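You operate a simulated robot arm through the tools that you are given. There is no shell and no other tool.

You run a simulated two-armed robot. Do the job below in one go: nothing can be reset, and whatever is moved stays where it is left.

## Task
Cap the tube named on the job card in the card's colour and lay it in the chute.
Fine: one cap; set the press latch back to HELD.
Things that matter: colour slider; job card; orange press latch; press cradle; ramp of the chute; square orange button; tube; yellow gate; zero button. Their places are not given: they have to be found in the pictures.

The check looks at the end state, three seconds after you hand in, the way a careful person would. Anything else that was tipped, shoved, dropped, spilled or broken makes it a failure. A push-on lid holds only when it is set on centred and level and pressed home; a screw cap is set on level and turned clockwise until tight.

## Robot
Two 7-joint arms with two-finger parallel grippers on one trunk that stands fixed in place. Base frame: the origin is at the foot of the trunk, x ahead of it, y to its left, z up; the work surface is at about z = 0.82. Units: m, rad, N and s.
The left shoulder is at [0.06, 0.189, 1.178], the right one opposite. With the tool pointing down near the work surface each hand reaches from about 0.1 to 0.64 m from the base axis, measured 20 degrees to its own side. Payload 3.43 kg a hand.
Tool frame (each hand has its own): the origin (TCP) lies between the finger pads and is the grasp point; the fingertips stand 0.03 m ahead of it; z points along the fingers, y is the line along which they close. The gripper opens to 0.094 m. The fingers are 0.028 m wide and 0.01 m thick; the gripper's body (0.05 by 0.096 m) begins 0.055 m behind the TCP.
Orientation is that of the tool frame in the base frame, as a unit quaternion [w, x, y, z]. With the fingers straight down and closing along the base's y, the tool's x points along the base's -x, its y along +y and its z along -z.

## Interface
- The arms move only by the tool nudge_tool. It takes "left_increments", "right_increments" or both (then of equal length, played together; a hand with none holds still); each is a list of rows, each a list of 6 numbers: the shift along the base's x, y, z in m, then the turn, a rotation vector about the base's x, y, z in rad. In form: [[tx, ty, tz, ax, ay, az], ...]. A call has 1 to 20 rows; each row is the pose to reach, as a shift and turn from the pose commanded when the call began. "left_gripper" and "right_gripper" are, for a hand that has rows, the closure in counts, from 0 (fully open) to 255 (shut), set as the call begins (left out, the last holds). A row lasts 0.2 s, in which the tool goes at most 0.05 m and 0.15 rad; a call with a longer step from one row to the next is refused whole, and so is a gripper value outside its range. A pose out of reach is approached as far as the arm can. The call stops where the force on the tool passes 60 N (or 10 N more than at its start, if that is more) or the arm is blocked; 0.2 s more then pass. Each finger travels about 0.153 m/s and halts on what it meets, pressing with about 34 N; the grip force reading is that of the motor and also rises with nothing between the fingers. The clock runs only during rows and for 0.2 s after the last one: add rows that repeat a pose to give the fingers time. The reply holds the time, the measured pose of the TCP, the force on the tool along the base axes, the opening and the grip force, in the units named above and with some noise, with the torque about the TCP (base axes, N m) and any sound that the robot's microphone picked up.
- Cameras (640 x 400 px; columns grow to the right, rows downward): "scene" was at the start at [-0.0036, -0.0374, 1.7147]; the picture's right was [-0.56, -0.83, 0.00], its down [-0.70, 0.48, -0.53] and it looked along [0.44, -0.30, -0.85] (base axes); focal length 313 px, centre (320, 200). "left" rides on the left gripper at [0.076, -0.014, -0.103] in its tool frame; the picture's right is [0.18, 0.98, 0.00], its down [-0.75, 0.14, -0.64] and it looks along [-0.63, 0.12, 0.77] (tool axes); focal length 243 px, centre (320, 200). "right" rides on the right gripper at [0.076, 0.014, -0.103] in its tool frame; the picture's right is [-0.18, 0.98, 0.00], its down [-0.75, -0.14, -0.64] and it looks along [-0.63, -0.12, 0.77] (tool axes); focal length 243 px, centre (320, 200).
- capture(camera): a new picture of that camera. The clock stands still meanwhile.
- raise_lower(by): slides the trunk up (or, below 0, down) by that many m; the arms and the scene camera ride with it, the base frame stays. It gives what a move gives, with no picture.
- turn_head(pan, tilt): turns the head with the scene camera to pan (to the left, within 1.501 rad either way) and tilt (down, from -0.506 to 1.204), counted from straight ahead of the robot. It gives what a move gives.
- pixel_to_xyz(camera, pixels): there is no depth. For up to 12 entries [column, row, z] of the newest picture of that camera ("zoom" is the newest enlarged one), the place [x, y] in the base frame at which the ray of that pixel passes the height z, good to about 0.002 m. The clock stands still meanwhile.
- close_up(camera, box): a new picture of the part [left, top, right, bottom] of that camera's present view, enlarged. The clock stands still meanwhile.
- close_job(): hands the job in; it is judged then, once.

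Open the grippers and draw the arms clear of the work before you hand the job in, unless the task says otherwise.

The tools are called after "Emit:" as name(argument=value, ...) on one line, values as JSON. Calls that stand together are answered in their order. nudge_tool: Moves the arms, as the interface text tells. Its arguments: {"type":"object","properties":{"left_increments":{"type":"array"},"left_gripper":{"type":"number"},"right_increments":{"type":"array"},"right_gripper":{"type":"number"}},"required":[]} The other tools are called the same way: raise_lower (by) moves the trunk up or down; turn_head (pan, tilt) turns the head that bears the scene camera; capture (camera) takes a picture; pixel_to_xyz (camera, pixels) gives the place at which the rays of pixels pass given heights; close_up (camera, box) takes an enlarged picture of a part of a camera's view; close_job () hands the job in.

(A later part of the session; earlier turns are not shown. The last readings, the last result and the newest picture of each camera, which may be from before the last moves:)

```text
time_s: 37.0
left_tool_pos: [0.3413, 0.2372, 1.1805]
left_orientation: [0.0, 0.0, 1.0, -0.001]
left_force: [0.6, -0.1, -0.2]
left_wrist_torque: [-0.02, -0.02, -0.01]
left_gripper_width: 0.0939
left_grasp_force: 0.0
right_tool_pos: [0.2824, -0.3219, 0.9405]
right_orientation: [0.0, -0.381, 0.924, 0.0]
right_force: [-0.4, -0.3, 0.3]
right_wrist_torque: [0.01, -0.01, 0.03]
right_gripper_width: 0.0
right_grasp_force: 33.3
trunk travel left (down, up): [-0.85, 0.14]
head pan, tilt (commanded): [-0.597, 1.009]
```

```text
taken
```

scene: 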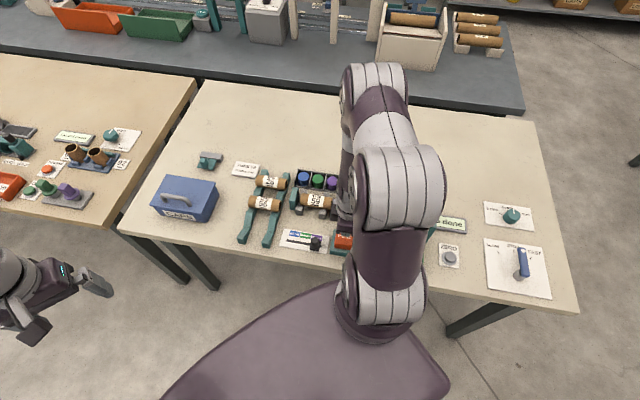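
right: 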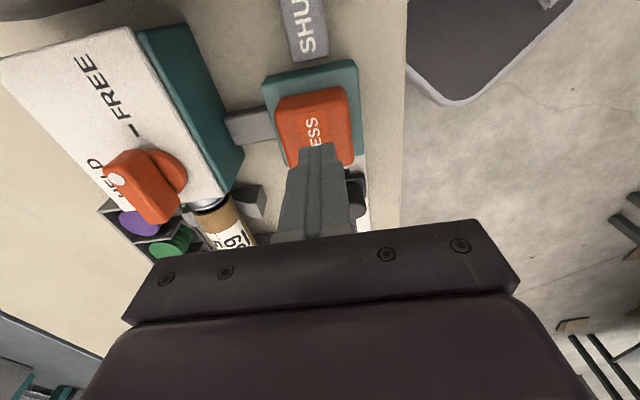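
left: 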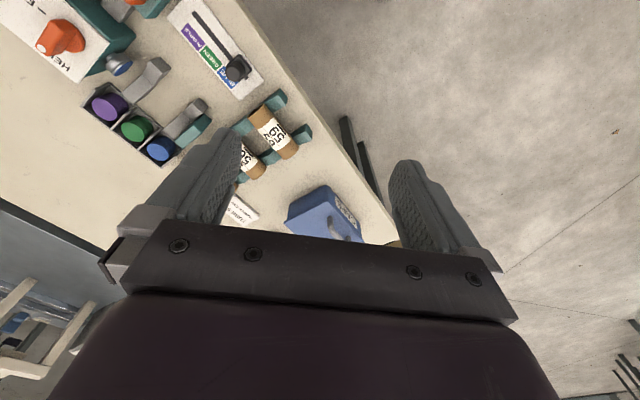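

The fingers are over the button's middle. I go down slowly until I meet the button and press a little, watching force and sound.

Emit:
nudge_tool(right_increments=[[0, 0, -0.01, 0, 0, 0], [0, 0, -0.02, 0, 0, 0], [0, 0, -0.027, 0, 0, 0], [0, 0, -0.031, 0, 0, 0], [0, 0, -0.034, 0, 0, 0]])

Emit:
capture(camera="right")

```text
time_s: 38.2
left_tool_pos: [0.3428, 0.2362, 1.1796]
left_orientation: [0.001, 0.0, 1.0, 0.0]
left_force: [0.2, -0.1, 0.1]
left_wrist_torque: [0.02, -0.02, 0.02]
left_gripper_width: 0.0939
left_grasp_force: 0.0
right_tool_pos: [0.2837, -0.3208, 0.9066]
right_orientation: [0.0, -0.383, 0.924, 0.0]
right_force: [0.0, -0.7, 3.5]
right_wrist_torque: [-0.02, 0.02, 0.02]
right_gripper_width: 0.0001
right_grasp_force: 33.1
trunk travel left (down, up): [-0.85, 0.14]
head pan, tilt (commanded): [-0.597, 1.009]
```

```text
taken
```

right: 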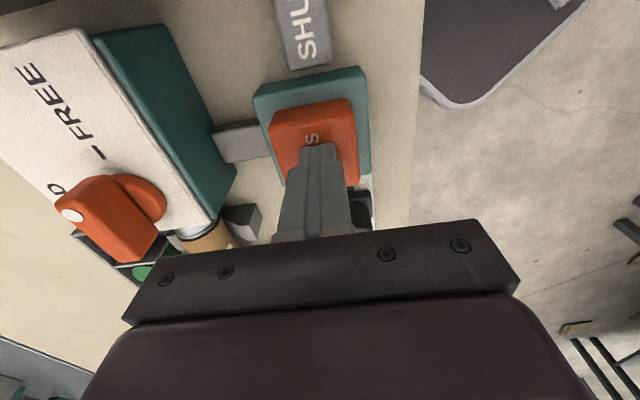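

Contact with the button at tip z≈0.877 (3.5 N). I press on in 2 mm rows for 8 mm.

Emit:
nudge_tool(right_increments=[[0, 0, -0.002, 0, 0, 0], [0, 0, -0.004, 0, 0, 0], [0, 0, -0.006, 0, 0, 0], [0, 0, -0.008, 0, 0, 0]])

Emit:
capture(camera="right")

```text
time_s: 39.2
left_tool_pos: [0.3416, 0.2367, 1.1789]
left_orientation: [0.0, 0.0, 1.0, -0.001]
left_force: [0.2, -1.0, 0.3]
left_wrist_torque: [0.01, 0.01, 0.0]
left_gripper_width: 0.094
left_grasp_force: 0.1
right_tool_pos: [0.2841, -0.3192, 0.8989]
right_orientation: [0.0, -0.382, 0.924, 0.0]
right_force: [-3.6, -2.3, 5.2]
right_wrist_torque: [-0.1, 0.07, 0.02]
right_gripper_width: 0.0
right_grasp_force: 32.4
trunk travel left (down, up): [-0.85, 0.14]
head pan, tilt (commanded): [-0.597, 1.009]
```

```text
taken
```

right: 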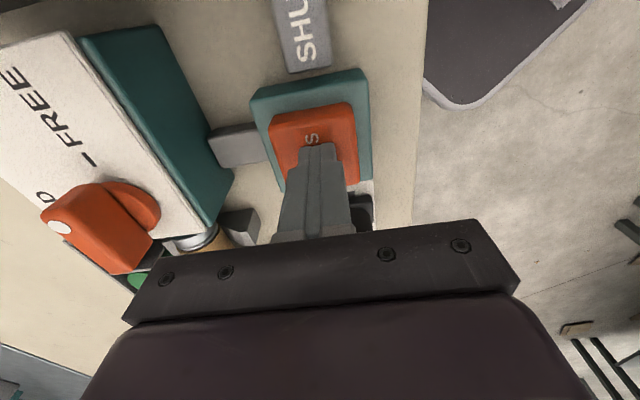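

The button gives way softly (5 N) with no sound yet. I check the plunger in the picture and press on another 6 mm.

Emit:
close_up(camera="right", box=[120, 180, 300, 280])

Emit:
nudge_tool(right_increments=[[0, 0, -0.002, 0, 0, 0], [0, 0, -0.004, 0, 0, 0], [0, 0, -0.006, 0, 0, 0]])

Emit:
capture(camera="right")

```text
3.56 times, centred on (210, 230) of right
```

zoom: 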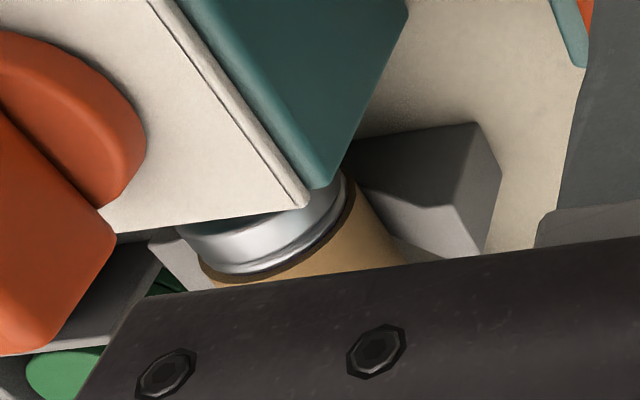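

```text
time_s: 40.0
left_tool_pos: [0.3414, 0.236, 1.1796]
left_orientation: [0.001, 0.0, 1.0, -0.001]
left_force: [-0.5, -0.6, -0.2]
left_wrist_torque: [0.02, 0.02, 0.01]
left_gripper_width: 0.0939
left_grasp_force: 0.0
right_tool_pos: [0.284, -0.3199, 0.8938]
right_orientation: [0.0, -0.383, 0.924, 0.0]
right_force: [-4.1, 0.4, 6.9]
right_wrist_torque: [-0.02, 0.17, -0.02]
right_gripper_width: 0.0
right_grasp_force: 33.0
trunk travel left (down, up): [-0.85, 0.14]
head pan, tilt (commanded): [-0.597, 1.009]
heard: click
```

```text
taken
```

right: 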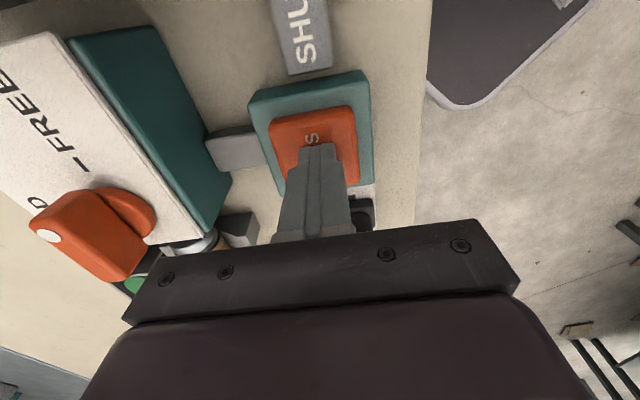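

A click was heard. I zoom on the plunger (200,245) to see whether the ram moves before I let go.

Emit:
close_up(camera="right", box=[120, 180, 300, 280])

Emit:
close_up(camera="scene", box=[280, 165, 380, 255])

```text
3.56 times, centred on (210, 230) of right
```

zoom: 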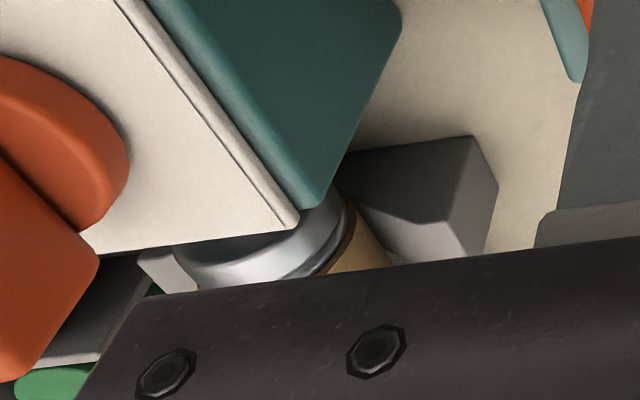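

```text
4.44 times, centred on (330, 210) of scene
```

zoom: 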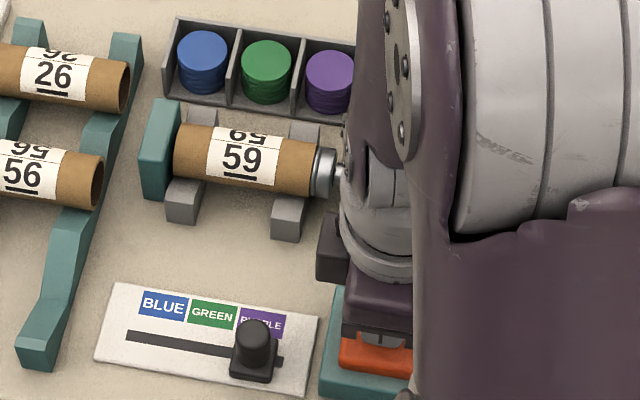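

The ram has come out and pushed the tube against the stop (zoom scene 325,170). I hold the button where it is for a moment and look again.

Emit:
nudge_tool(right_increments=[[0, 0, 0, 0, 0, 0], [0, 0, 0, 0, 0, 0], [0, 0, 0, 0, 0, 0]])

Emit:
close_up(camera="scene", box=[290, 165, 350, 225])

```text
time_s: 40.8
left_tool_pos: [0.3407, 0.2374, 1.1799]
left_orientation: [0.0, 0.0, 1.0, 0.0]
left_force: [-1.1, -0.1, 0.1]
left_wrist_torque: [-0.03, 0.0, -0.03]
left_gripper_width: 0.094
left_grasp_force: 0.0
right_tool_pos: [0.2835, -0.32, 0.8935]
right_orientation: [0.0, -0.383, 0.924, 0.001]
right_force: [-4.9, 0.2, 6.9]
right_wrist_torque: [-0.07, 0.2, -0.01]
right_gripper_width: 0.0
right_grasp_force: 33.5
trunk travel left (down, up): [-0.85, 0.14]
head pan, tilt (commanded): [-0.597, 1.009]
```

```text
6.67 times, centred on (320, 195) of scene
```

zoom: 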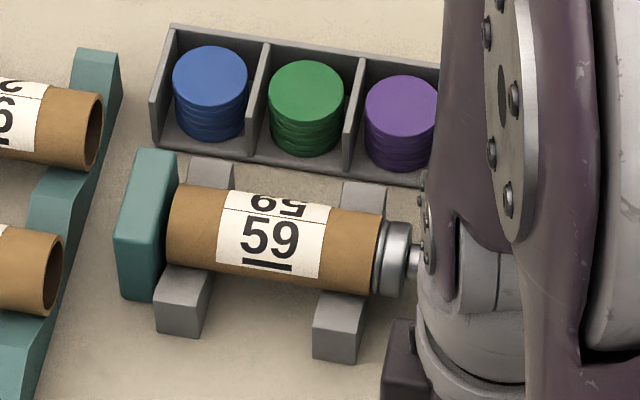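

The ram's face is against the tube's end. To be sure the button is fully down and the cap home, I press on gently up to 6 mm more, watching the force.

Emit:
nudge_tool(right_increments=[[0, 0, -0.002, 0, 0, 0], [0, 0, -0.004, 0, 0, 0], [0, 0, -0.004, 0, 0, 0]])

Emit:
close_up(camera="scene", box=[290, 165, 350, 225])

```text
time_s: 41.6
left_tool_pos: [0.3419, 0.2365, 1.1788]
left_orientation: [0.001, 0.0, 1.0, 0.001]
left_force: [-0.3, 0.0, 0.3]
left_wrist_torque: [0.01, 0.04, -0.02]
left_gripper_width: 0.094
left_grasp_force: 0.0
right_tool_pos: [0.284, -0.3199, 0.8901]
right_orientation: [0.0, -0.382, 0.924, -0.001]
right_force: [1.0, 2.2, 8.4]
right_wrist_torque: [0.09, -0.02, 0.03]
right_gripper_width: 0.0
right_grasp_force: 32.7
trunk travel left (down, up): [-0.85, 0.14]
head pan, tilt (commanded): [-0.597, 1.009]
```

```text
6.67 times, centred on (320, 195) of scene
```

zoom: 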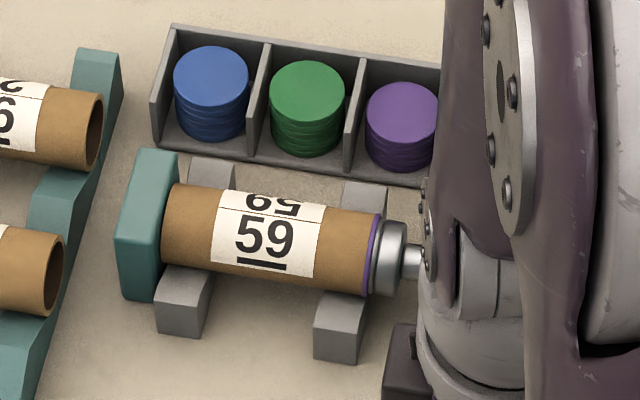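

The purple cap now shows on the tube's end at zoom (370,255). I hold the button down a little longer and see whether anything still moves.

Emit:
nudge_tool(right_increments=[[0, 0, -0.002, 0, 0, 0], [0, 0, -0.003, 0, 0, 0], [0, 0, -0.003, 0, 0, 0]])

Emit:
close_up(camera="scene", box=[290, 165, 350, 225])

```text
time_s: 42.4
left_tool_pos: [0.3403, 0.239, 1.1802]
left_orientation: [0.0, 0.0, 1.0, 0.0]
left_force: [0.3, 0.0, -0.5]
left_wrist_torque: [0.03, 0.0, -0.02]
left_gripper_width: 0.0939
left_grasp_force: 0.0
right_tool_pos: [0.2843, -0.32, 0.8885]
right_orientation: [0.003, -0.382, 0.924, -0.002]
right_force: [-2.0, -6.2, 44.1]
right_wrist_torque: [-0.31, 0.32, 0.23]
right_gripper_width: 0.0
right_grasp_force: 33.3
trunk travel left (down, up): [-0.85, 0.14]
head pan, tilt (commanded): [-0.597, 1.009]
```

```text
6.67 times, centred on (320, 195) of scene
```

zoom: 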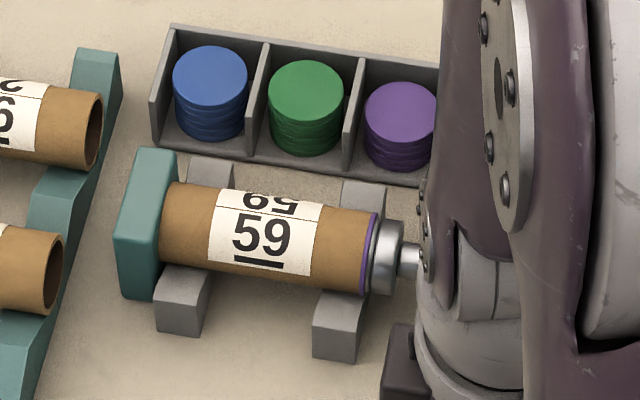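

The button is at its end stop (44 N) and the tube has been pushed fully up to the stop. I let the button go by rising 5 cm and look at the result.

Emit:
nudge_tool(right_increments=[[0, 0, 0.01, 0, 0, 0], [0, 0, 0.025, 0, 0, 0], [0, 0, 0.05, 0, 0, 0], [0, 0, 0.08, 0, 0, 0], [0, 0, 0.11, 0, 0, 0], [0, 0, 0.11, 0, 0, 0]])

Emit:
close_up(camera="scene", box=[290, 165, 350, 225])

Emit:
capture(camera="right")

```text
time_s: 43.8
left_tool_pos: [0.343, 0.2351, 1.1804]
left_orientation: [0.0, 0.001, 1.0, 0.0]
left_force: [-0.5, -0.1, -0.1]
left_wrist_torque: [-0.02, 0.04, -0.01]
left_gripper_width: 0.0939
left_grasp_force: 0.1
right_tool_pos: [0.2832, -0.3216, 0.9957]
right_orientation: [0.0, -0.382, 0.924, 0.001]
right_force: [0.5, -0.1, -0.9]
right_wrist_torque: [0.02, 0.01, -0.02]
right_gripper_width: 0.0001
right_grasp_force: 32.9
trunk travel left (down, up): [-0.85, 0.14]
head pan, tilt (commanded): [-0.597, 1.009]
```

```text
6.67 times, centred on (320, 195) of scene
```

zoom: 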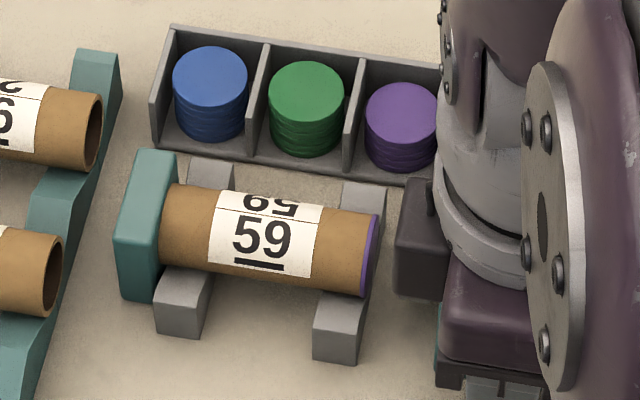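

```text
taken
```

right: 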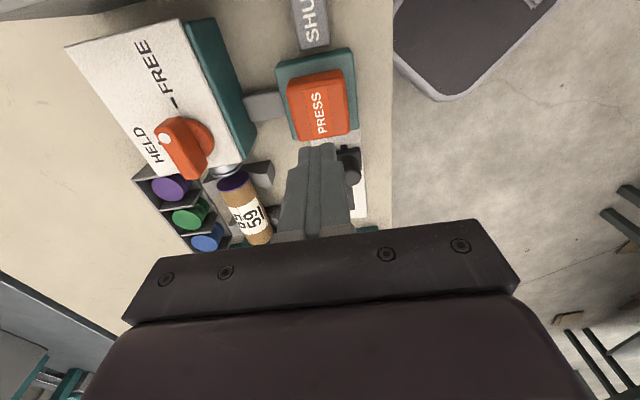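

The ram has gone back and the tube now bears a purple cap (232,180). I zoom in on it.

Emit:
close_up(camera="right", box=[130, 100, 290, 250])

Emit:
close_up(camera="scene", box=[325, 185, 345, 215])

```text
2.67 times, centred on (210, 175) of right
```

zoom: 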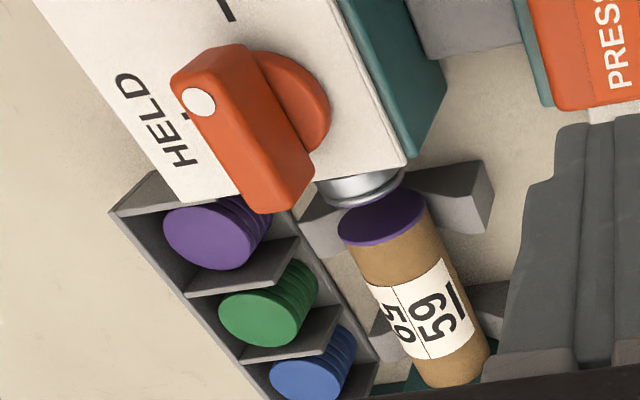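

```text
13.33 times, centred on (335, 200) of scene
```

zoom: 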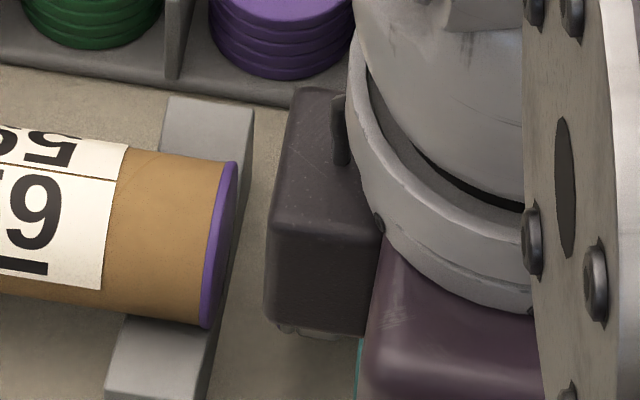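

The cap sits level and flush on tube 59. Now I return the latch: hover the shut fingers beside the dot end on the robot's side (u≈0.0475, v≈0.52).

Emit:
nudge_tool(right_increments=[[0.0165, -0.027, 0, 0, 0, 0], [0.033, -0.054, 0, 0, 0, 0], [0.0496, -0.0813, 0, 0, 0, 0], [0.0496, -0.0813, -0.03, 0, 0, 0], [0.0496, -0.0813, -0.03, 0, 0, 0]])

Emit:
capture(camera="right")

Emit:
capture(camera="scene")

```text
time_s: 45.0
left_tool_pos: [0.343, 0.2376, 1.1797]
left_orientation: [0.0, 0.0, 1.0, 0.0]
left_force: [0.3, -0.5, 1.0]
left_wrist_torque: [0.0, 0.01, -0.03]
left_gripper_width: 0.0938
left_grasp_force: 0.3
right_tool_pos: [0.3347, -0.4041, 0.9632]
right_orientation: [0.0, -0.383, 0.924, 0.0]
right_force: [0.0, 1.1, 0.7]
right_wrist_torque: [0.01, -0.02, 0.01]
right_gripper_width: 0.0
right_grasp_force: 32.6
trunk travel left (down, up): [-0.85, 0.14]
head pan, tilt (commanded): [-0.597, 1.009]
```

```text
taken
```

right: 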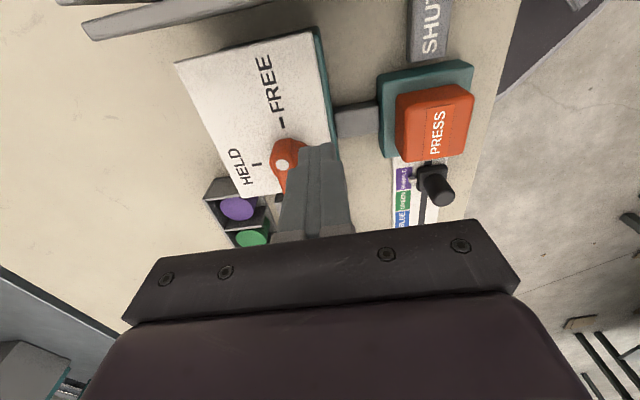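

```text
taken
```

scene: 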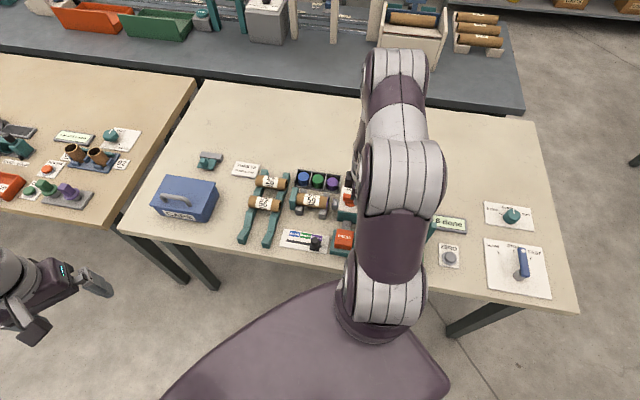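

The tips are beside the bar, which still points to FREE (dot at (283,163)). I lower the tips to z≈0.897 next to it.

Emit:
nudge_tool(right_increments=[[0, 0, -0.015, 0, 0, 0], [0, 0, -0.03, 0, 0, 0], [0, 0, -0.038, 0, 0, 0], [0, 0, -0.038, 0, 0, 0]])

Emit:
close_up(camera="right", box=[180, 60, 400, 240])

```text
time_s: 46.0
left_tool_pos: [0.3414, 0.236, 1.1791]
left_orientation: [-0.001, 0.0, 1.0, 0.0]
left_force: [0.8, 0.2, -0.6]
left_wrist_torque: [0.0, 0.0, 0.03]
left_gripper_width: 0.0941
left_grasp_force: 0.1
right_tool_pos: [0.3339, -0.4022, 0.9256]
right_orientation: [0.0, -0.382, 0.924, -0.001]
right_force: [-0.4, -0.5, 1.0]
right_wrist_torque: [-0.01, 0.03, -0.02]
right_gripper_width: 0.0
right_grasp_force: 33.3
trunk travel left (down, up): [-0.85, 0.14]
head pan, tilt (commanded): [-0.597, 1.009]
```

```text
2.22 times, centred on (290, 150) of right
```

zoom: 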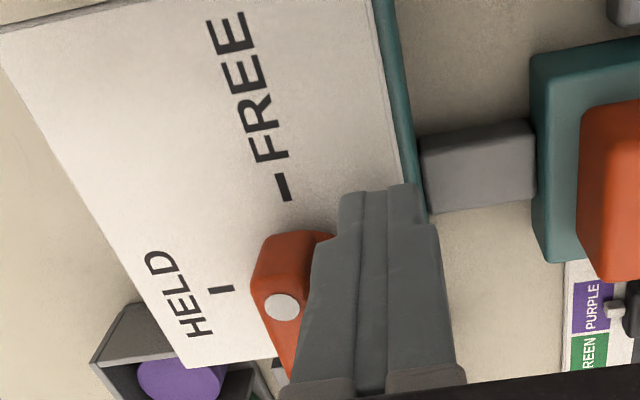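

The fingers are beside the bar's dot end with no contact. I push it back along the arc to HELD.

Emit:
nudge_tool(right_increments=[[0.00495, -0.00495, 0, 0, 0, 0], [0.0035, -0.011, 0, 0, 0, 0], [0.0042, -0.0182, 0, 0, 0, 0], [0.0077, -0.0255, 0, 0, 0, 0], [0.0141, -0.0318, 0, 0, 0, 0], [0.0231, -0.0356, 0, 0, 0, 0], [0.0332, -0.0361, 0, 0, 0, 0], [0.0332, -0.0361, 0, 0, 0, 0]])

Emit:
capture(camera="right")

```text
time_s: 47.8
left_tool_pos: [0.3422, 0.2376, 1.1791]
left_orientation: [0.001, 0.0, 1.0, 0.0]
left_force: [1.1, -0.3, 0.4]
left_wrist_torque: [0.0, -0.01, 0.0]
left_gripper_width: 0.0939
left_grasp_force: 0.1
right_tool_pos: [0.3656, -0.4393, 0.9263]
right_orientation: [0.0, -0.382, 0.924, 0.0]
right_force: [-0.1, -0.6, -0.4]
right_wrist_torque: [-0.01, -0.01, -0.02]
right_gripper_width: 0.0
right_grasp_force: 32.6
trunk travel left (down, up): [-0.85, 0.14]
head pan, tilt (commanded): [-0.597, 1.009]
```

```text
taken
```

right: 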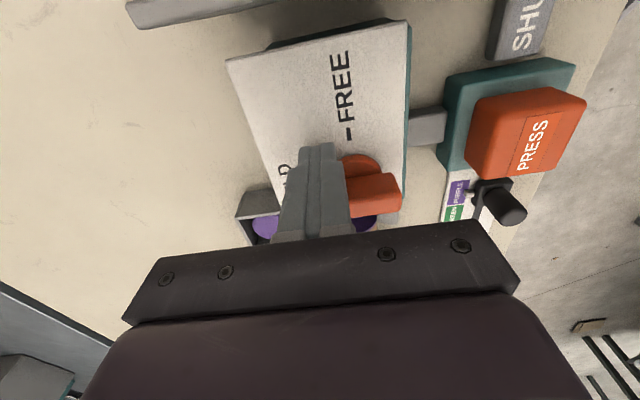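

The bar is back across towards HELD, hidden by the fingers. I lift clear and move to the earlier viewing place to check it.

Emit:
nudge_tool(right_increments=[[-0.0028, -0.0028, 0, 0, 0, 0], [-0.0028, -0.0028, 0.04, 0, 0, 0], [-0.0028, -0.0028, 0.08, 0, 0, 0], [0.015, 0.015, 0.08, 0, 0, 0], [0.033, 0.03, 0.08, 0, 0, 0], [0.033, 0.03, 0.08, 0, 0, 0]])

Emit:
capture(camera="right")

Emit:
close_up(camera="right", box=[220, 0, 440, 140])

```text
time_s: 49.2
left_tool_pos: [0.3409, 0.2369, 1.1797]
left_orientation: [0.0, -0.001, 1.0, 0.0]
left_force: [0.4, -0.3, -0.7]
left_wrist_torque: [0.02, -0.01, -0.01]
left_gripper_width: 0.0939
left_grasp_force: 0.1
right_tool_pos: [0.3996, -0.4088, 1.006]
right_orientation: [0.0, -0.384, 0.923, -0.001]
right_force: [0.5, -0.6, -0.4]
right_wrist_torque: [-0.04, 0.01, 0.03]
right_gripper_width: 0.0
right_grasp_force: 33.1
trunk travel left (down, up): [-0.85, 0.14]
head pan, tilt (commanded): [-0.597, 1.009]
```

```text
taken
```

right: 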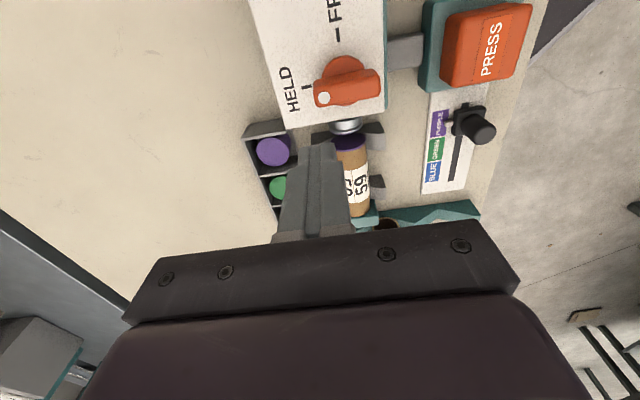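

```text
2.86 times, centred on (330, 70) of right
```

zoom: 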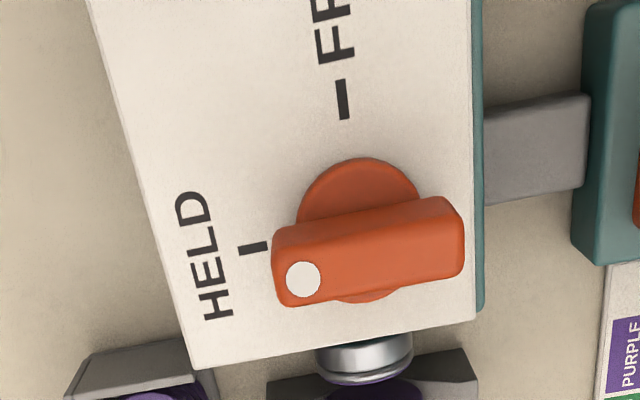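

The dot points to HELD again. To check the angle exactly, I enlarge the latch and compare the bar's edges with the press's edge.

Emit:
close_up(camera="right", box=[290, 40, 400, 130])

```text
4.44 times, centred on (345, 85) of right
```

zoom: 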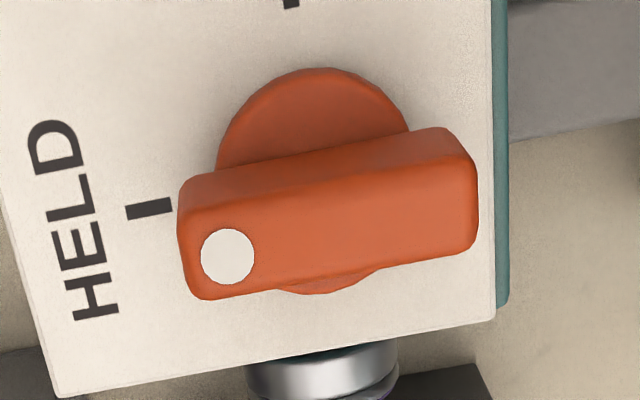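

I convert the bar's top-face edges and the press edge to base coordinates.

Emit:
pixel_to_xyz(camera="zoom", pixels=[[195, 207, 0.912], [465, 162, 0.912], [212, 298, 0.912], [468, 252, 0.912], [228, 256, 0.912], [62, 397, 0.88], [494, 316, 0.88], [149, 208, 0.88], [291, 3, 0.88]])

```text
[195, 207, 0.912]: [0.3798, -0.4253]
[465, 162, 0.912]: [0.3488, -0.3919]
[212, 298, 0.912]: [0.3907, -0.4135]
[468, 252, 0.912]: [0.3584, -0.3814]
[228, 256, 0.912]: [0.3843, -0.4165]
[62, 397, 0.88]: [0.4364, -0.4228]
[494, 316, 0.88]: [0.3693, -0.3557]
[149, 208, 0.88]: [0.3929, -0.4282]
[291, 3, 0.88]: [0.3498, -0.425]
```

The bar lies at 45–47°, parallel to the press edge within about a degree, so the latch is back at HELD. Before picking up the tube I survey the chute: I move the hand, higher, so its camera looks down on it.

Emit:
nudge_tool(right_increments=[[0, 0, 0.03, 0, 0, 0], [-0.02, -0.02, 0.06, 0, 0, 0], [-0.05, -0.049, 0.06, 0, 0, 0], [-0.0823, -0.0806, 0.06, 0, 0, 0], [-0.0823, -0.0806, 0.06, 0, 0, 0]])

Emit:
capture(camera="right")

Emit:
capture(camera="scene")

```text
time_s: 50.4
left_tool_pos: [0.3431, 0.235, 1.1789]
left_orientation: [0.0, 0.0, 1.0, -0.001]
left_force: [-0.3, -0.1, 0.0]
left_wrist_torque: [-0.03, -0.03, -0.03]
left_gripper_width: 0.094
left_grasp_force: 0.0
right_tool_pos: [0.3169, -0.4843, 1.0688]
right_orientation: [0.0, -0.383, 0.924, 0.0]
right_force: [-0.4, 0.2, 0.0]
right_wrist_torque: [-0.01, -0.01, 0.0]
right_gripper_width: 0.0
right_grasp_force: 33.0
trunk travel left (down, up): [-0.85, 0.14]
head pan, tilt (commanded): [-0.597, 1.009]
```

```text
taken
```

right: 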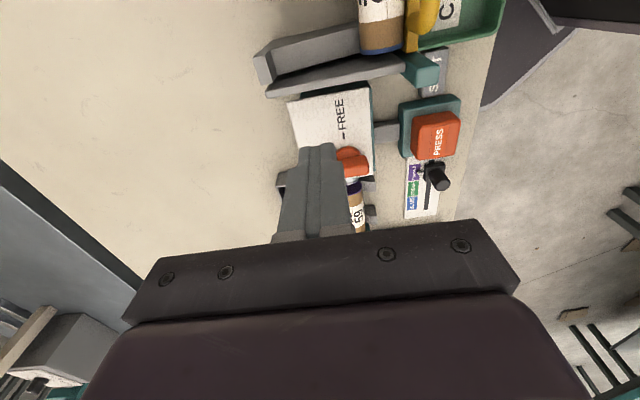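

```text
taken
```

scene: 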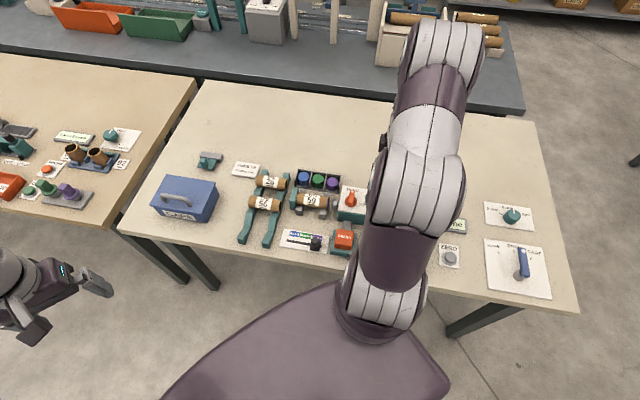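

The chute is mostly above the picture's top edge. I move another 0.1 m along +u so the camera sees the whole ramp.

Emit:
nudge_tool(right_increments=[[-0.025, -0.025, 0, 0, 0, 0], [-0.05, -0.05, 0, 0, 0, 0], [-0.078, -0.078, 0, 0, 0, 0], [-0.078, -0.078, 0, 0, 0, 0]])

Emit:
capture(camera="right")

Emit:
close_up(camera="right", box=[210, 0, 470, 170])

Emit:
capture(camera="scene")

```text
time_s: 51.4
left_tool_pos: [0.3423, 0.2374, 1.1799]
left_orientation: [0.0, 0.001, 1.0, 0.0]
left_force: [0.3, -0.3, 0.5]
left_wrist_torque: [-0.03, 0.01, 0.0]
left_gripper_width: 0.0941
left_grasp_force: 0.1
right_tool_pos: [0.2386, -0.5659, 1.0687]
right_orientation: [0.001, -0.382, 0.924, 0.0]
right_force: [-0.3, 0.4, -0.4]
right_wrist_torque: [0.0, 0.02, -0.01]
right_gripper_width: 0.0
right_grasp_force: 32.9
trunk travel left (down, up): [-0.85, 0.14]
head pan, tilt (commanded): [-0.597, 1.009]
```

```text
taken
```

right: 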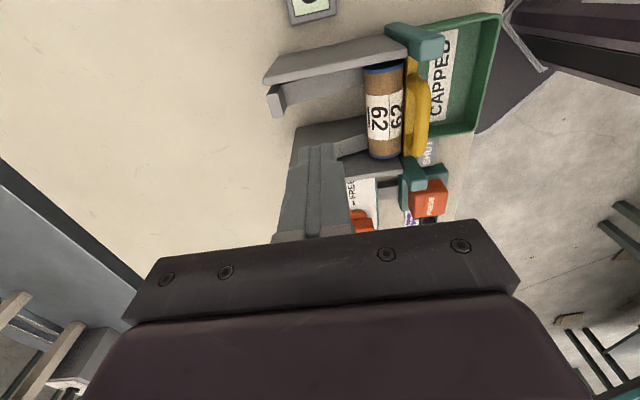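

```text
2.35 times, centred on (340, 85) of right
```

zoom: 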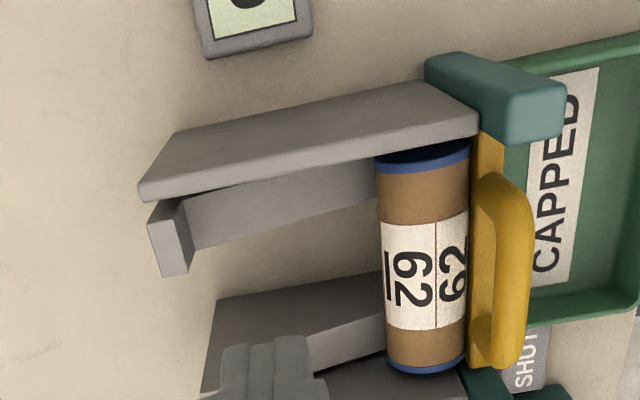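

```text
taken
```

scene: 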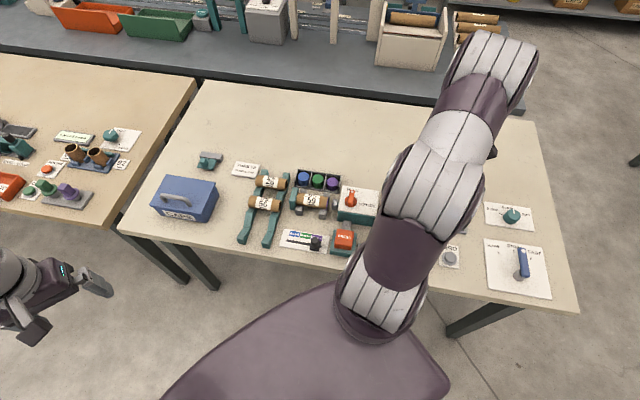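

Tube 62 lies between the side walls against the yellow gate; the ramp rails run inside the walls. I measure the wall, tube 62 and rails from this view at several heights.

Emit:
pixel_to_xyz(camera="zoom", pixels=[[177, 132, 0.82], [140, 188, 0.88], [140, 188, 0.92], [150, 220, 0.86], [150, 220, 0.9], [425, 152, 0.87], [425, 152, 0.9], [422, 372, 0.87], [422, 372, 0.9], [378, 270, 0.87], [467, 270, 0.87], [190, 248, 0.86]])

```text
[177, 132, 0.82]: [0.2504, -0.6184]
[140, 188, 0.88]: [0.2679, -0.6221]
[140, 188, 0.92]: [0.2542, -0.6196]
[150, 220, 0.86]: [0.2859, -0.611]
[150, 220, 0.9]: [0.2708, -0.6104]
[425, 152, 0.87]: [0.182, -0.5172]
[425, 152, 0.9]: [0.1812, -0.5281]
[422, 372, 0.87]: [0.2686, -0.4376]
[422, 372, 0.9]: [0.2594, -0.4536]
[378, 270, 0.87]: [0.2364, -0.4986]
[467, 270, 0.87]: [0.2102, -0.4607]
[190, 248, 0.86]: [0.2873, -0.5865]
```

Tube 62 spans u≈0.137–0.24 (centre ≈0.189), at v≈0.50, axis z≈0.885; the wall top at the upper end is z≈0.93. I zoom further in to get the walls' inner faces.

Emit:
close_up(camera="right", box=[250, 20, 430, 110])

Emit:
close_up(camera="right", box=[280, 90, 450, 200])

```text
3.56 times, centred on (340, 65) of right
```

zoom: 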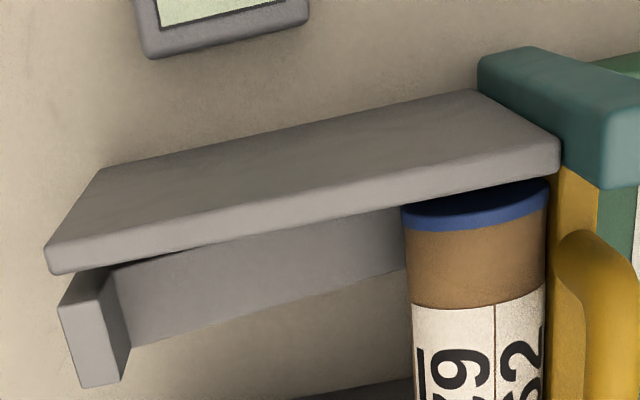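

```text
3.64 times, centred on (365, 145) of right
```

zoom: 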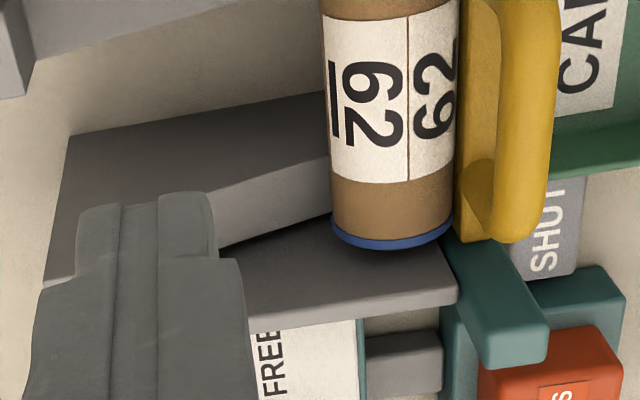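

The wall and ramp overlap in this view, so I want the scene camera's side view of the chute. I move the right hand high over to the rack side, out of the line of sight.

Emit:
nudge_tool(right_increments=[[0.022, 0.042, 0, 0, 0, 0], [0.044, 0.084, 0, 0, 0, 0], [0.066, 0.126, 0, 0, 0, 0], [0.088, 0.168, 0, 0, 0, 0], [0.11, 0.21, 0, 0, 0, 0], [0.132, 0.252, 0, 0, 0, 0], [0.154, 0.294, 0, 0, 0, 0], [0.176, 0.336, 0, 0, 0, 0], [0.198, 0.378, 0, 0, 0, 0], [0.22, 0.42, 0, 0, 0, 0]])

Emit:
capture(camera="scene")

Emit:
close_up(camera="scene", box=[370, 170, 480, 260])

```text
time_s: 53.6
left_tool_pos: [0.3434, 0.2378, 1.179]
left_orientation: [-0.001, 0.0, 1.0, -0.002]
left_force: [0.8, -0.5, 0.6]
left_wrist_torque: [0.0, 0.02, -0.03]
left_gripper_width: 0.094
left_grasp_force: 0.0
right_tool_pos: [0.463, -0.1443, 1.0679]
right_orientation: [-0.001, -0.383, 0.924, 0.0]
right_force: [0.6, 0.8, 0.3]
right_wrist_torque: [0.02, 0.04, 0.01]
right_gripper_width: 0.0
right_grasp_force: 32.9
trunk travel left (down, up): [-0.85, 0.14]
head pan, tilt (commanded): [-0.597, 1.009]
```

```text
taken
```

scene: 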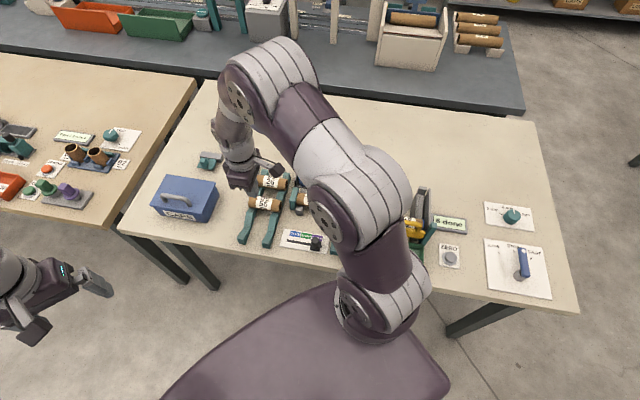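

```text
4.44 times, centred on (425, 215) of scene
```

zoom: 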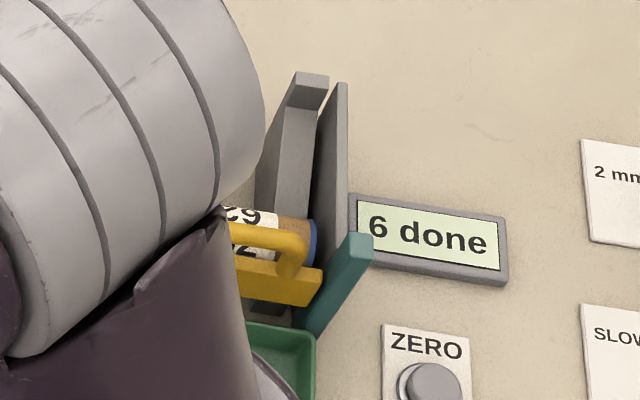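

The display reads "6 done". The elbow still hides half the chute, so I lower the hand to about z=0.98 over the rack, as before, which cleared the view.

Emit:
nudge_tool(right_increments=[[0.01, 0.01, -0.03, 0, 0, 0], [0.02, 0.02, -0.06, 0, 0, 0], [0.02, 0.022, -0.09, 0, 0, 0], [0.02, 0.022, -0.09, 0, 0, 0]])

Emit:
close_up(camera="scene", box=[370, 170, 460, 260])

```text
time_s: 54.6
left_tool_pos: [0.3429, 0.2366, 1.1786]
left_orientation: [0.0, 0.0, 1.0, 0.0]
left_force: [0.7, -0.3, 0.5]
left_wrist_torque: [-0.03, 0.0, 0.01]
left_gripper_width: 0.0942
left_grasp_force: 0.0
right_tool_pos: [0.4791, -0.1268, 0.9764]
right_orientation: [0.0, -0.382, 0.924, -0.001]
right_force: [0.7, -0.6, -0.2]
right_wrist_torque: [0.0, -0.03, 0.01]
right_gripper_width: 0.0
right_grasp_force: 33.1
trunk travel left (down, up): [-0.85, 0.14]
head pan, tilt (commanded): [-0.597, 1.009]
```

```text
4.44 times, centred on (415, 215) of scene
```

zoom: 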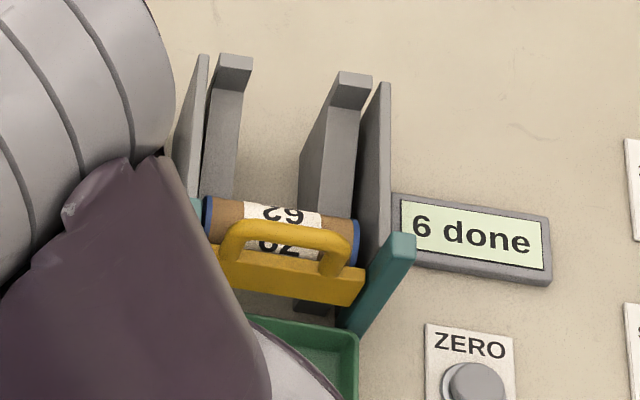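

Now the whole chute is visible: walls at zoom (190,120) and (385,160), rails at (225,130) and (340,150), tube 62 from (205,225) to (357,242). I convert these at likely heights.

Emit:
pixel_to_xyz(camera="zoom", pixels=[[386, 84, 0.91], [386, 84, 0.93], [386, 84, 0.95], [355, 90, 0.89], [355, 90, 0.91], [372, 80, 0.9], [340, 74, 0.9], [252, 58, 0.9], [219, 54, 0.9], [205, 55, 0.93], [206, 222, 0.885], [356, 240, 0.885]])

```text
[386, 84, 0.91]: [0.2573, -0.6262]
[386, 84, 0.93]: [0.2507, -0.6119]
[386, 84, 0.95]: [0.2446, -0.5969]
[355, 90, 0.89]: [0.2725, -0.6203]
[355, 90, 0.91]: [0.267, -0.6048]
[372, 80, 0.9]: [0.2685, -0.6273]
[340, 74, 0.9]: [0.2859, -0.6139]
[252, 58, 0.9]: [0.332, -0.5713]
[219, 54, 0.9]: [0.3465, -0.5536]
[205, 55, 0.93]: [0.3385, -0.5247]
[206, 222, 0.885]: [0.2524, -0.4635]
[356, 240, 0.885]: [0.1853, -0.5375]
```

Combining both views, tube 62's axis is at z≈0.897, v≈0.50, centre u≈0.195, and the walls' inner faces are at u≈0.139 and 0.254 with the rails near each wall. I go back over the cradle with the gripper open to 0.064 m to fetch the capped tube.

Emit:
nudge_tool(right_increments=[[-0.005, -0.04, 0.01, 0, 0, 0], [-0.011, -0.08, 0.01, 0, 0, 0], [-0.016, -0.12, 0.01, 0, 0, 0], [-0.022, -0.16, 0.01, 0, 0, 0], [-0.027, -0.2003, 0.0, 0, 0, 0], [-0.027, -0.2003, 0.0, 0, 0, 0]], right_gripper=80)

Emit:
capture(camera="right")

Emit:
close_up(camera="right", box=[240, 0, 420, 180])

```text
time_s: 56.0
left_tool_pos: [0.3416, 0.2376, 1.1791]
left_orientation: [-0.001, 0.0, 1.0, 0.0]
left_force: [-1.0, -0.1, -0.4]
left_wrist_torque: [-0.01, -0.03, 0.0]
left_gripper_width: 0.0944
left_grasp_force: 0.1
right_tool_pos: [0.4516, -0.3286, 0.9809]
right_orientation: [0.0, -0.383, 0.924, 0.0]
right_force: [0.5, 0.0, 0.8]
right_wrist_torque: [-0.03, -0.01, 0.01]
right_gripper_width: 0.0645
right_grasp_force: 0.1
trunk travel left (down, up): [-0.85, 0.14]
head pan, tilt (commanded): [-0.597, 1.009]
```

```text
taken
```

right: 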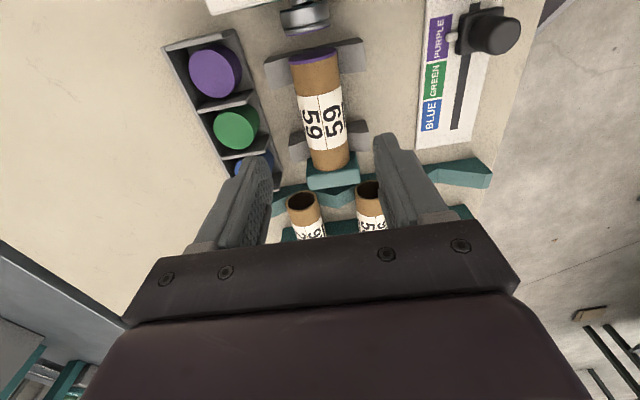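

```text
2.22 times, centred on (330, 90) of right
```

zoom: 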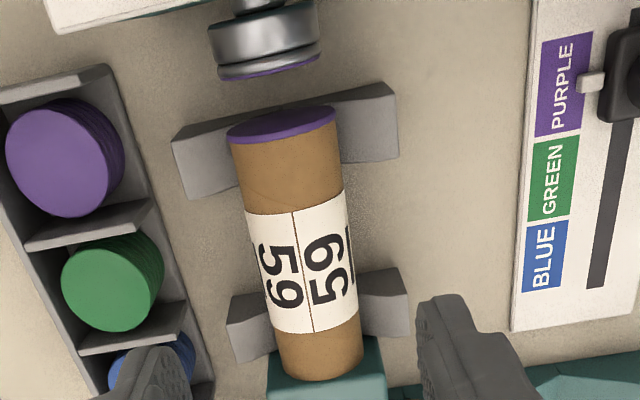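

The purple cap is level on tube 59, which now rests against the stop. I compute the tube's ends to centre my grip.

Emit:
pixel_to_xyz(camera="zoom", pixels=[[282, 124, 0.849], [324, 378, 0.868], [236, 170, 0.849], [340, 160, 0.849], [260, 290, 0.849], [352, 280, 0.849]])

```text
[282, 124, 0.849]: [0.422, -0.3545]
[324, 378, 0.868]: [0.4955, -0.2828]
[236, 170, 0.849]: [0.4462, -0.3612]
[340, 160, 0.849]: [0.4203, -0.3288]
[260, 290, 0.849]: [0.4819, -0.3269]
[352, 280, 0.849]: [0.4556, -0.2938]
```

The capped tube spans u≈-0.150 to -0.048 with its axis at v≈0.5505. I centre at u≈-0.095 and lower to z=0.857, fingers straddling it between the supports.

Emit:
nudge_tool(right_increments=[[0.0032, 0.0025, -0.03, 0, 0, 0], [0.0032, 0.0025, -0.06, 0, 0, 0], [0.0032, 0.0025, -0.085, 0, 0, 0], [0.0032, 0.0025, -0.105, 0, 0, 0], [0.0032, 0.0025, -0.118, 0, 0, 0], [0.0032, 0.0025, -0.119, 0, 0, 0]])

Emit:
capture(camera="right")

Emit:
close_up(camera="scene", box=[280, 165, 350, 225])

```text
time_s: 57.4
left_tool_pos: [0.3417, 0.2369, 1.1799]
left_orientation: [0.0, 0.0, 1.0, 0.0]
left_force: [-0.2, -0.8, 0.2]
left_wrist_torque: [0.0, 0.01, -0.02]
left_gripper_width: 0.0942
left_grasp_force: 0.1
right_tool_pos: [0.4553, -0.3242, 0.8569]
right_orientation: [0.0, -0.383, 0.924, 0.0]
right_force: [0.2, -0.1, -0.3]
right_wrist_torque: [0.01, 0.01, 0.02]
right_gripper_width: 0.0646
right_grasp_force: 0.0
trunk travel left (down, up): [-0.85, 0.14]
head pan, tilt (commanded): [-0.597, 1.009]
```

```text
taken
```

right: 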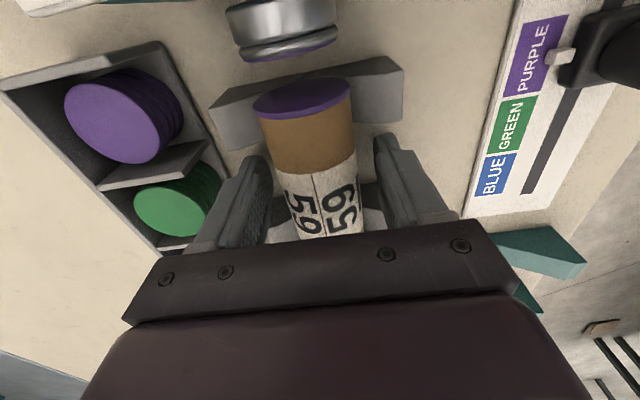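

```text
6.67 times, centred on (315, 195) of scene
```

zoom: 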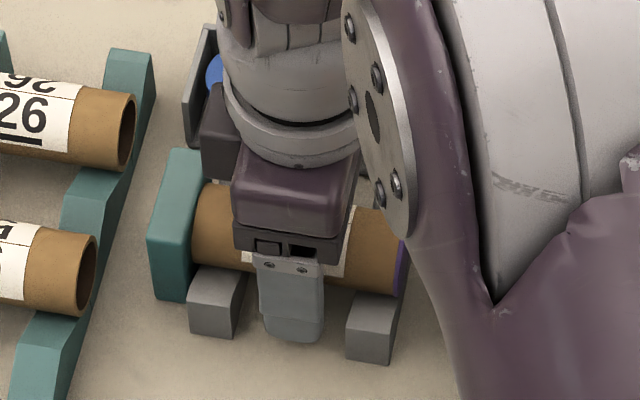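

The fingers straddle the capped tube evenly, the cap end 0.044 m ahead of the TCP in u. I close the gripper.

Emit:
nudge_tool(right_increments=[[0, 0, 0, 0, 0, 0], [0, 0, 0, 0, 0, 0], [0, 0, 0, 0, 0, 0]], right_gripper=255)

```text
time_s: 58.2
left_tool_pos: [0.3434, 0.237, 1.1807]
left_orientation: [0.0, 0.0, 1.0, 0.0]
left_force: [-1.1, 0.1, -0.5]
left_wrist_torque: [-0.04, 0.03, 0.03]
left_gripper_width: 0.0942
left_grasp_force: 0.0
right_tool_pos: [0.4543, -0.3234, 0.8574]
right_orientation: [0.0, -0.383, 0.924, 0.0]
right_force: [-0.4, 0.6, 0.3]
right_wrist_torque: [0.0, -0.03, -0.04]
right_gripper_width: 0.0426
right_grasp_force: 34.2
trunk travel left (down, up): [-0.85, 0.14]
head pan, tilt (commanded): [-0.597, 1.009]
```

The grip holds at 0.0426 m. I lift straight up 0.16 m so the tube passes well above the press, latch and chute walls.

Emit:
nudge_tool(right_increments=[[0, 0, 0.015, 0, 0, 0], [0, 0, 0.04, 0, 0, 0], [0, 0, 0.08, 0, 0, 0], [0, 0, 0.12, 0, 0, 0], [0, 0, 0.16, 0, 0, 0], [0, 0, 0.16, 0, 0, 0]])

Emit:
capture(camera="right")

Emit:
capture(camera="scene")

```text
time_s: 59.6
left_tool_pos: [0.3432, 0.2365, 1.1802]
left_orientation: [0.0, -0.001, 1.0, 0.0]
left_force: [-0.1, 0.6, 0.1]
left_wrist_torque: [0.01, -0.01, -0.01]
left_gripper_width: 0.0938
left_grasp_force: 0.1
right_tool_pos: [0.4544, -0.3232, 1.0178]
right_orientation: [0.0, -0.383, 0.924, 0.0]
right_force: [-0.7, -0.2, -0.4]
right_wrist_torque: [0.0, -0.01, -0.01]
right_gripper_width: 0.0427
right_grasp_force: 33.9
trunk travel left (down, up): [-0.85, 0.14]
head pan, tilt (commanded): [-0.597, 1.009]
```

```text
taken
```

right: 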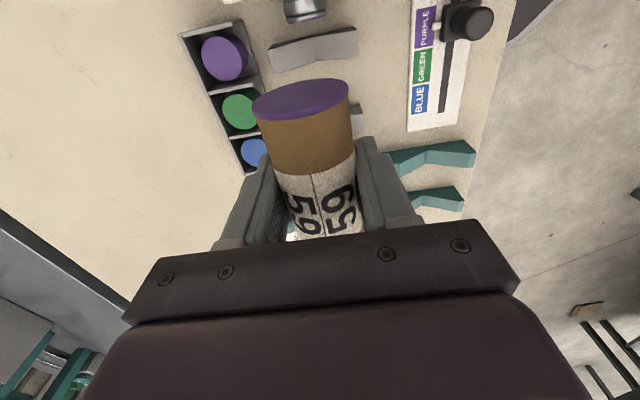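

```text
taken
```

scene: 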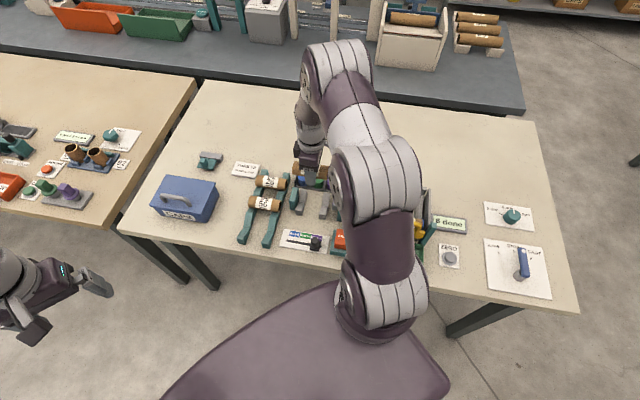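

The capped tube is held level. I carry it at this height over to above the chute (u≈0.203, v≈0.575).

Emit:
nudge_tool(right_increments=[[-0.024, -0.0285, 0.02, 0, 0, 0], [-0.048, -0.057, 0.03, 0, 0, 0], [-0.072, -0.0856, 0.03, 0, 0, 0], [-0.0965, -0.114, 0.03, 0, 0, 0], [-0.121, -0.143, 0.03, 0, 0, 0], [-0.145, -0.171, 0.03, 0, 0, 0], [-0.169, -0.2, 0.02, 0, 0, 0], [-0.1931, -0.2283, 0.01, 0, 0, 0], [-0.1931, -0.2283, 0.0, 0, 0, 0], [-0.1931, -0.2283, 0.0, 0, 0, 0]])

Emit:
capture(camera="right")

Emit:
capture(camera="scene")

```text
time_s: 61.8
left_tool_pos: [0.3434, 0.2361, 1.18]
left_orientation: [0.001, 0.0, 1.0, 0.0]
left_force: [-1.1, 0.1, 0.7]
left_wrist_torque: [-0.02, -0.02, 0.04]
left_gripper_width: 0.0941
left_grasp_force: 0.0
right_tool_pos: [0.2627, -0.5507, 1.0161]
right_orientation: [0.0, -0.383, 0.924, 0.0]
right_force: [-0.6, -0.5, -0.1]
right_wrist_torque: [-0.02, 0.02, -0.01]
right_gripper_width: 0.0428
right_grasp_force: 34.0
trunk travel left (down, up): [-0.85, 0.14]
head pan, tilt (commanded): [-0.597, 1.009]
```

```text
taken
```

right: 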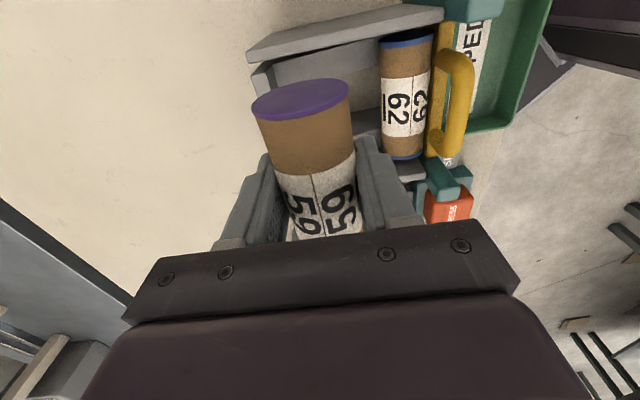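

```text
taken
```

scene: 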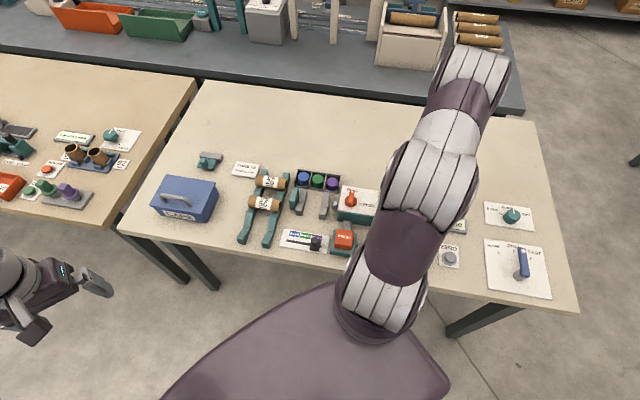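

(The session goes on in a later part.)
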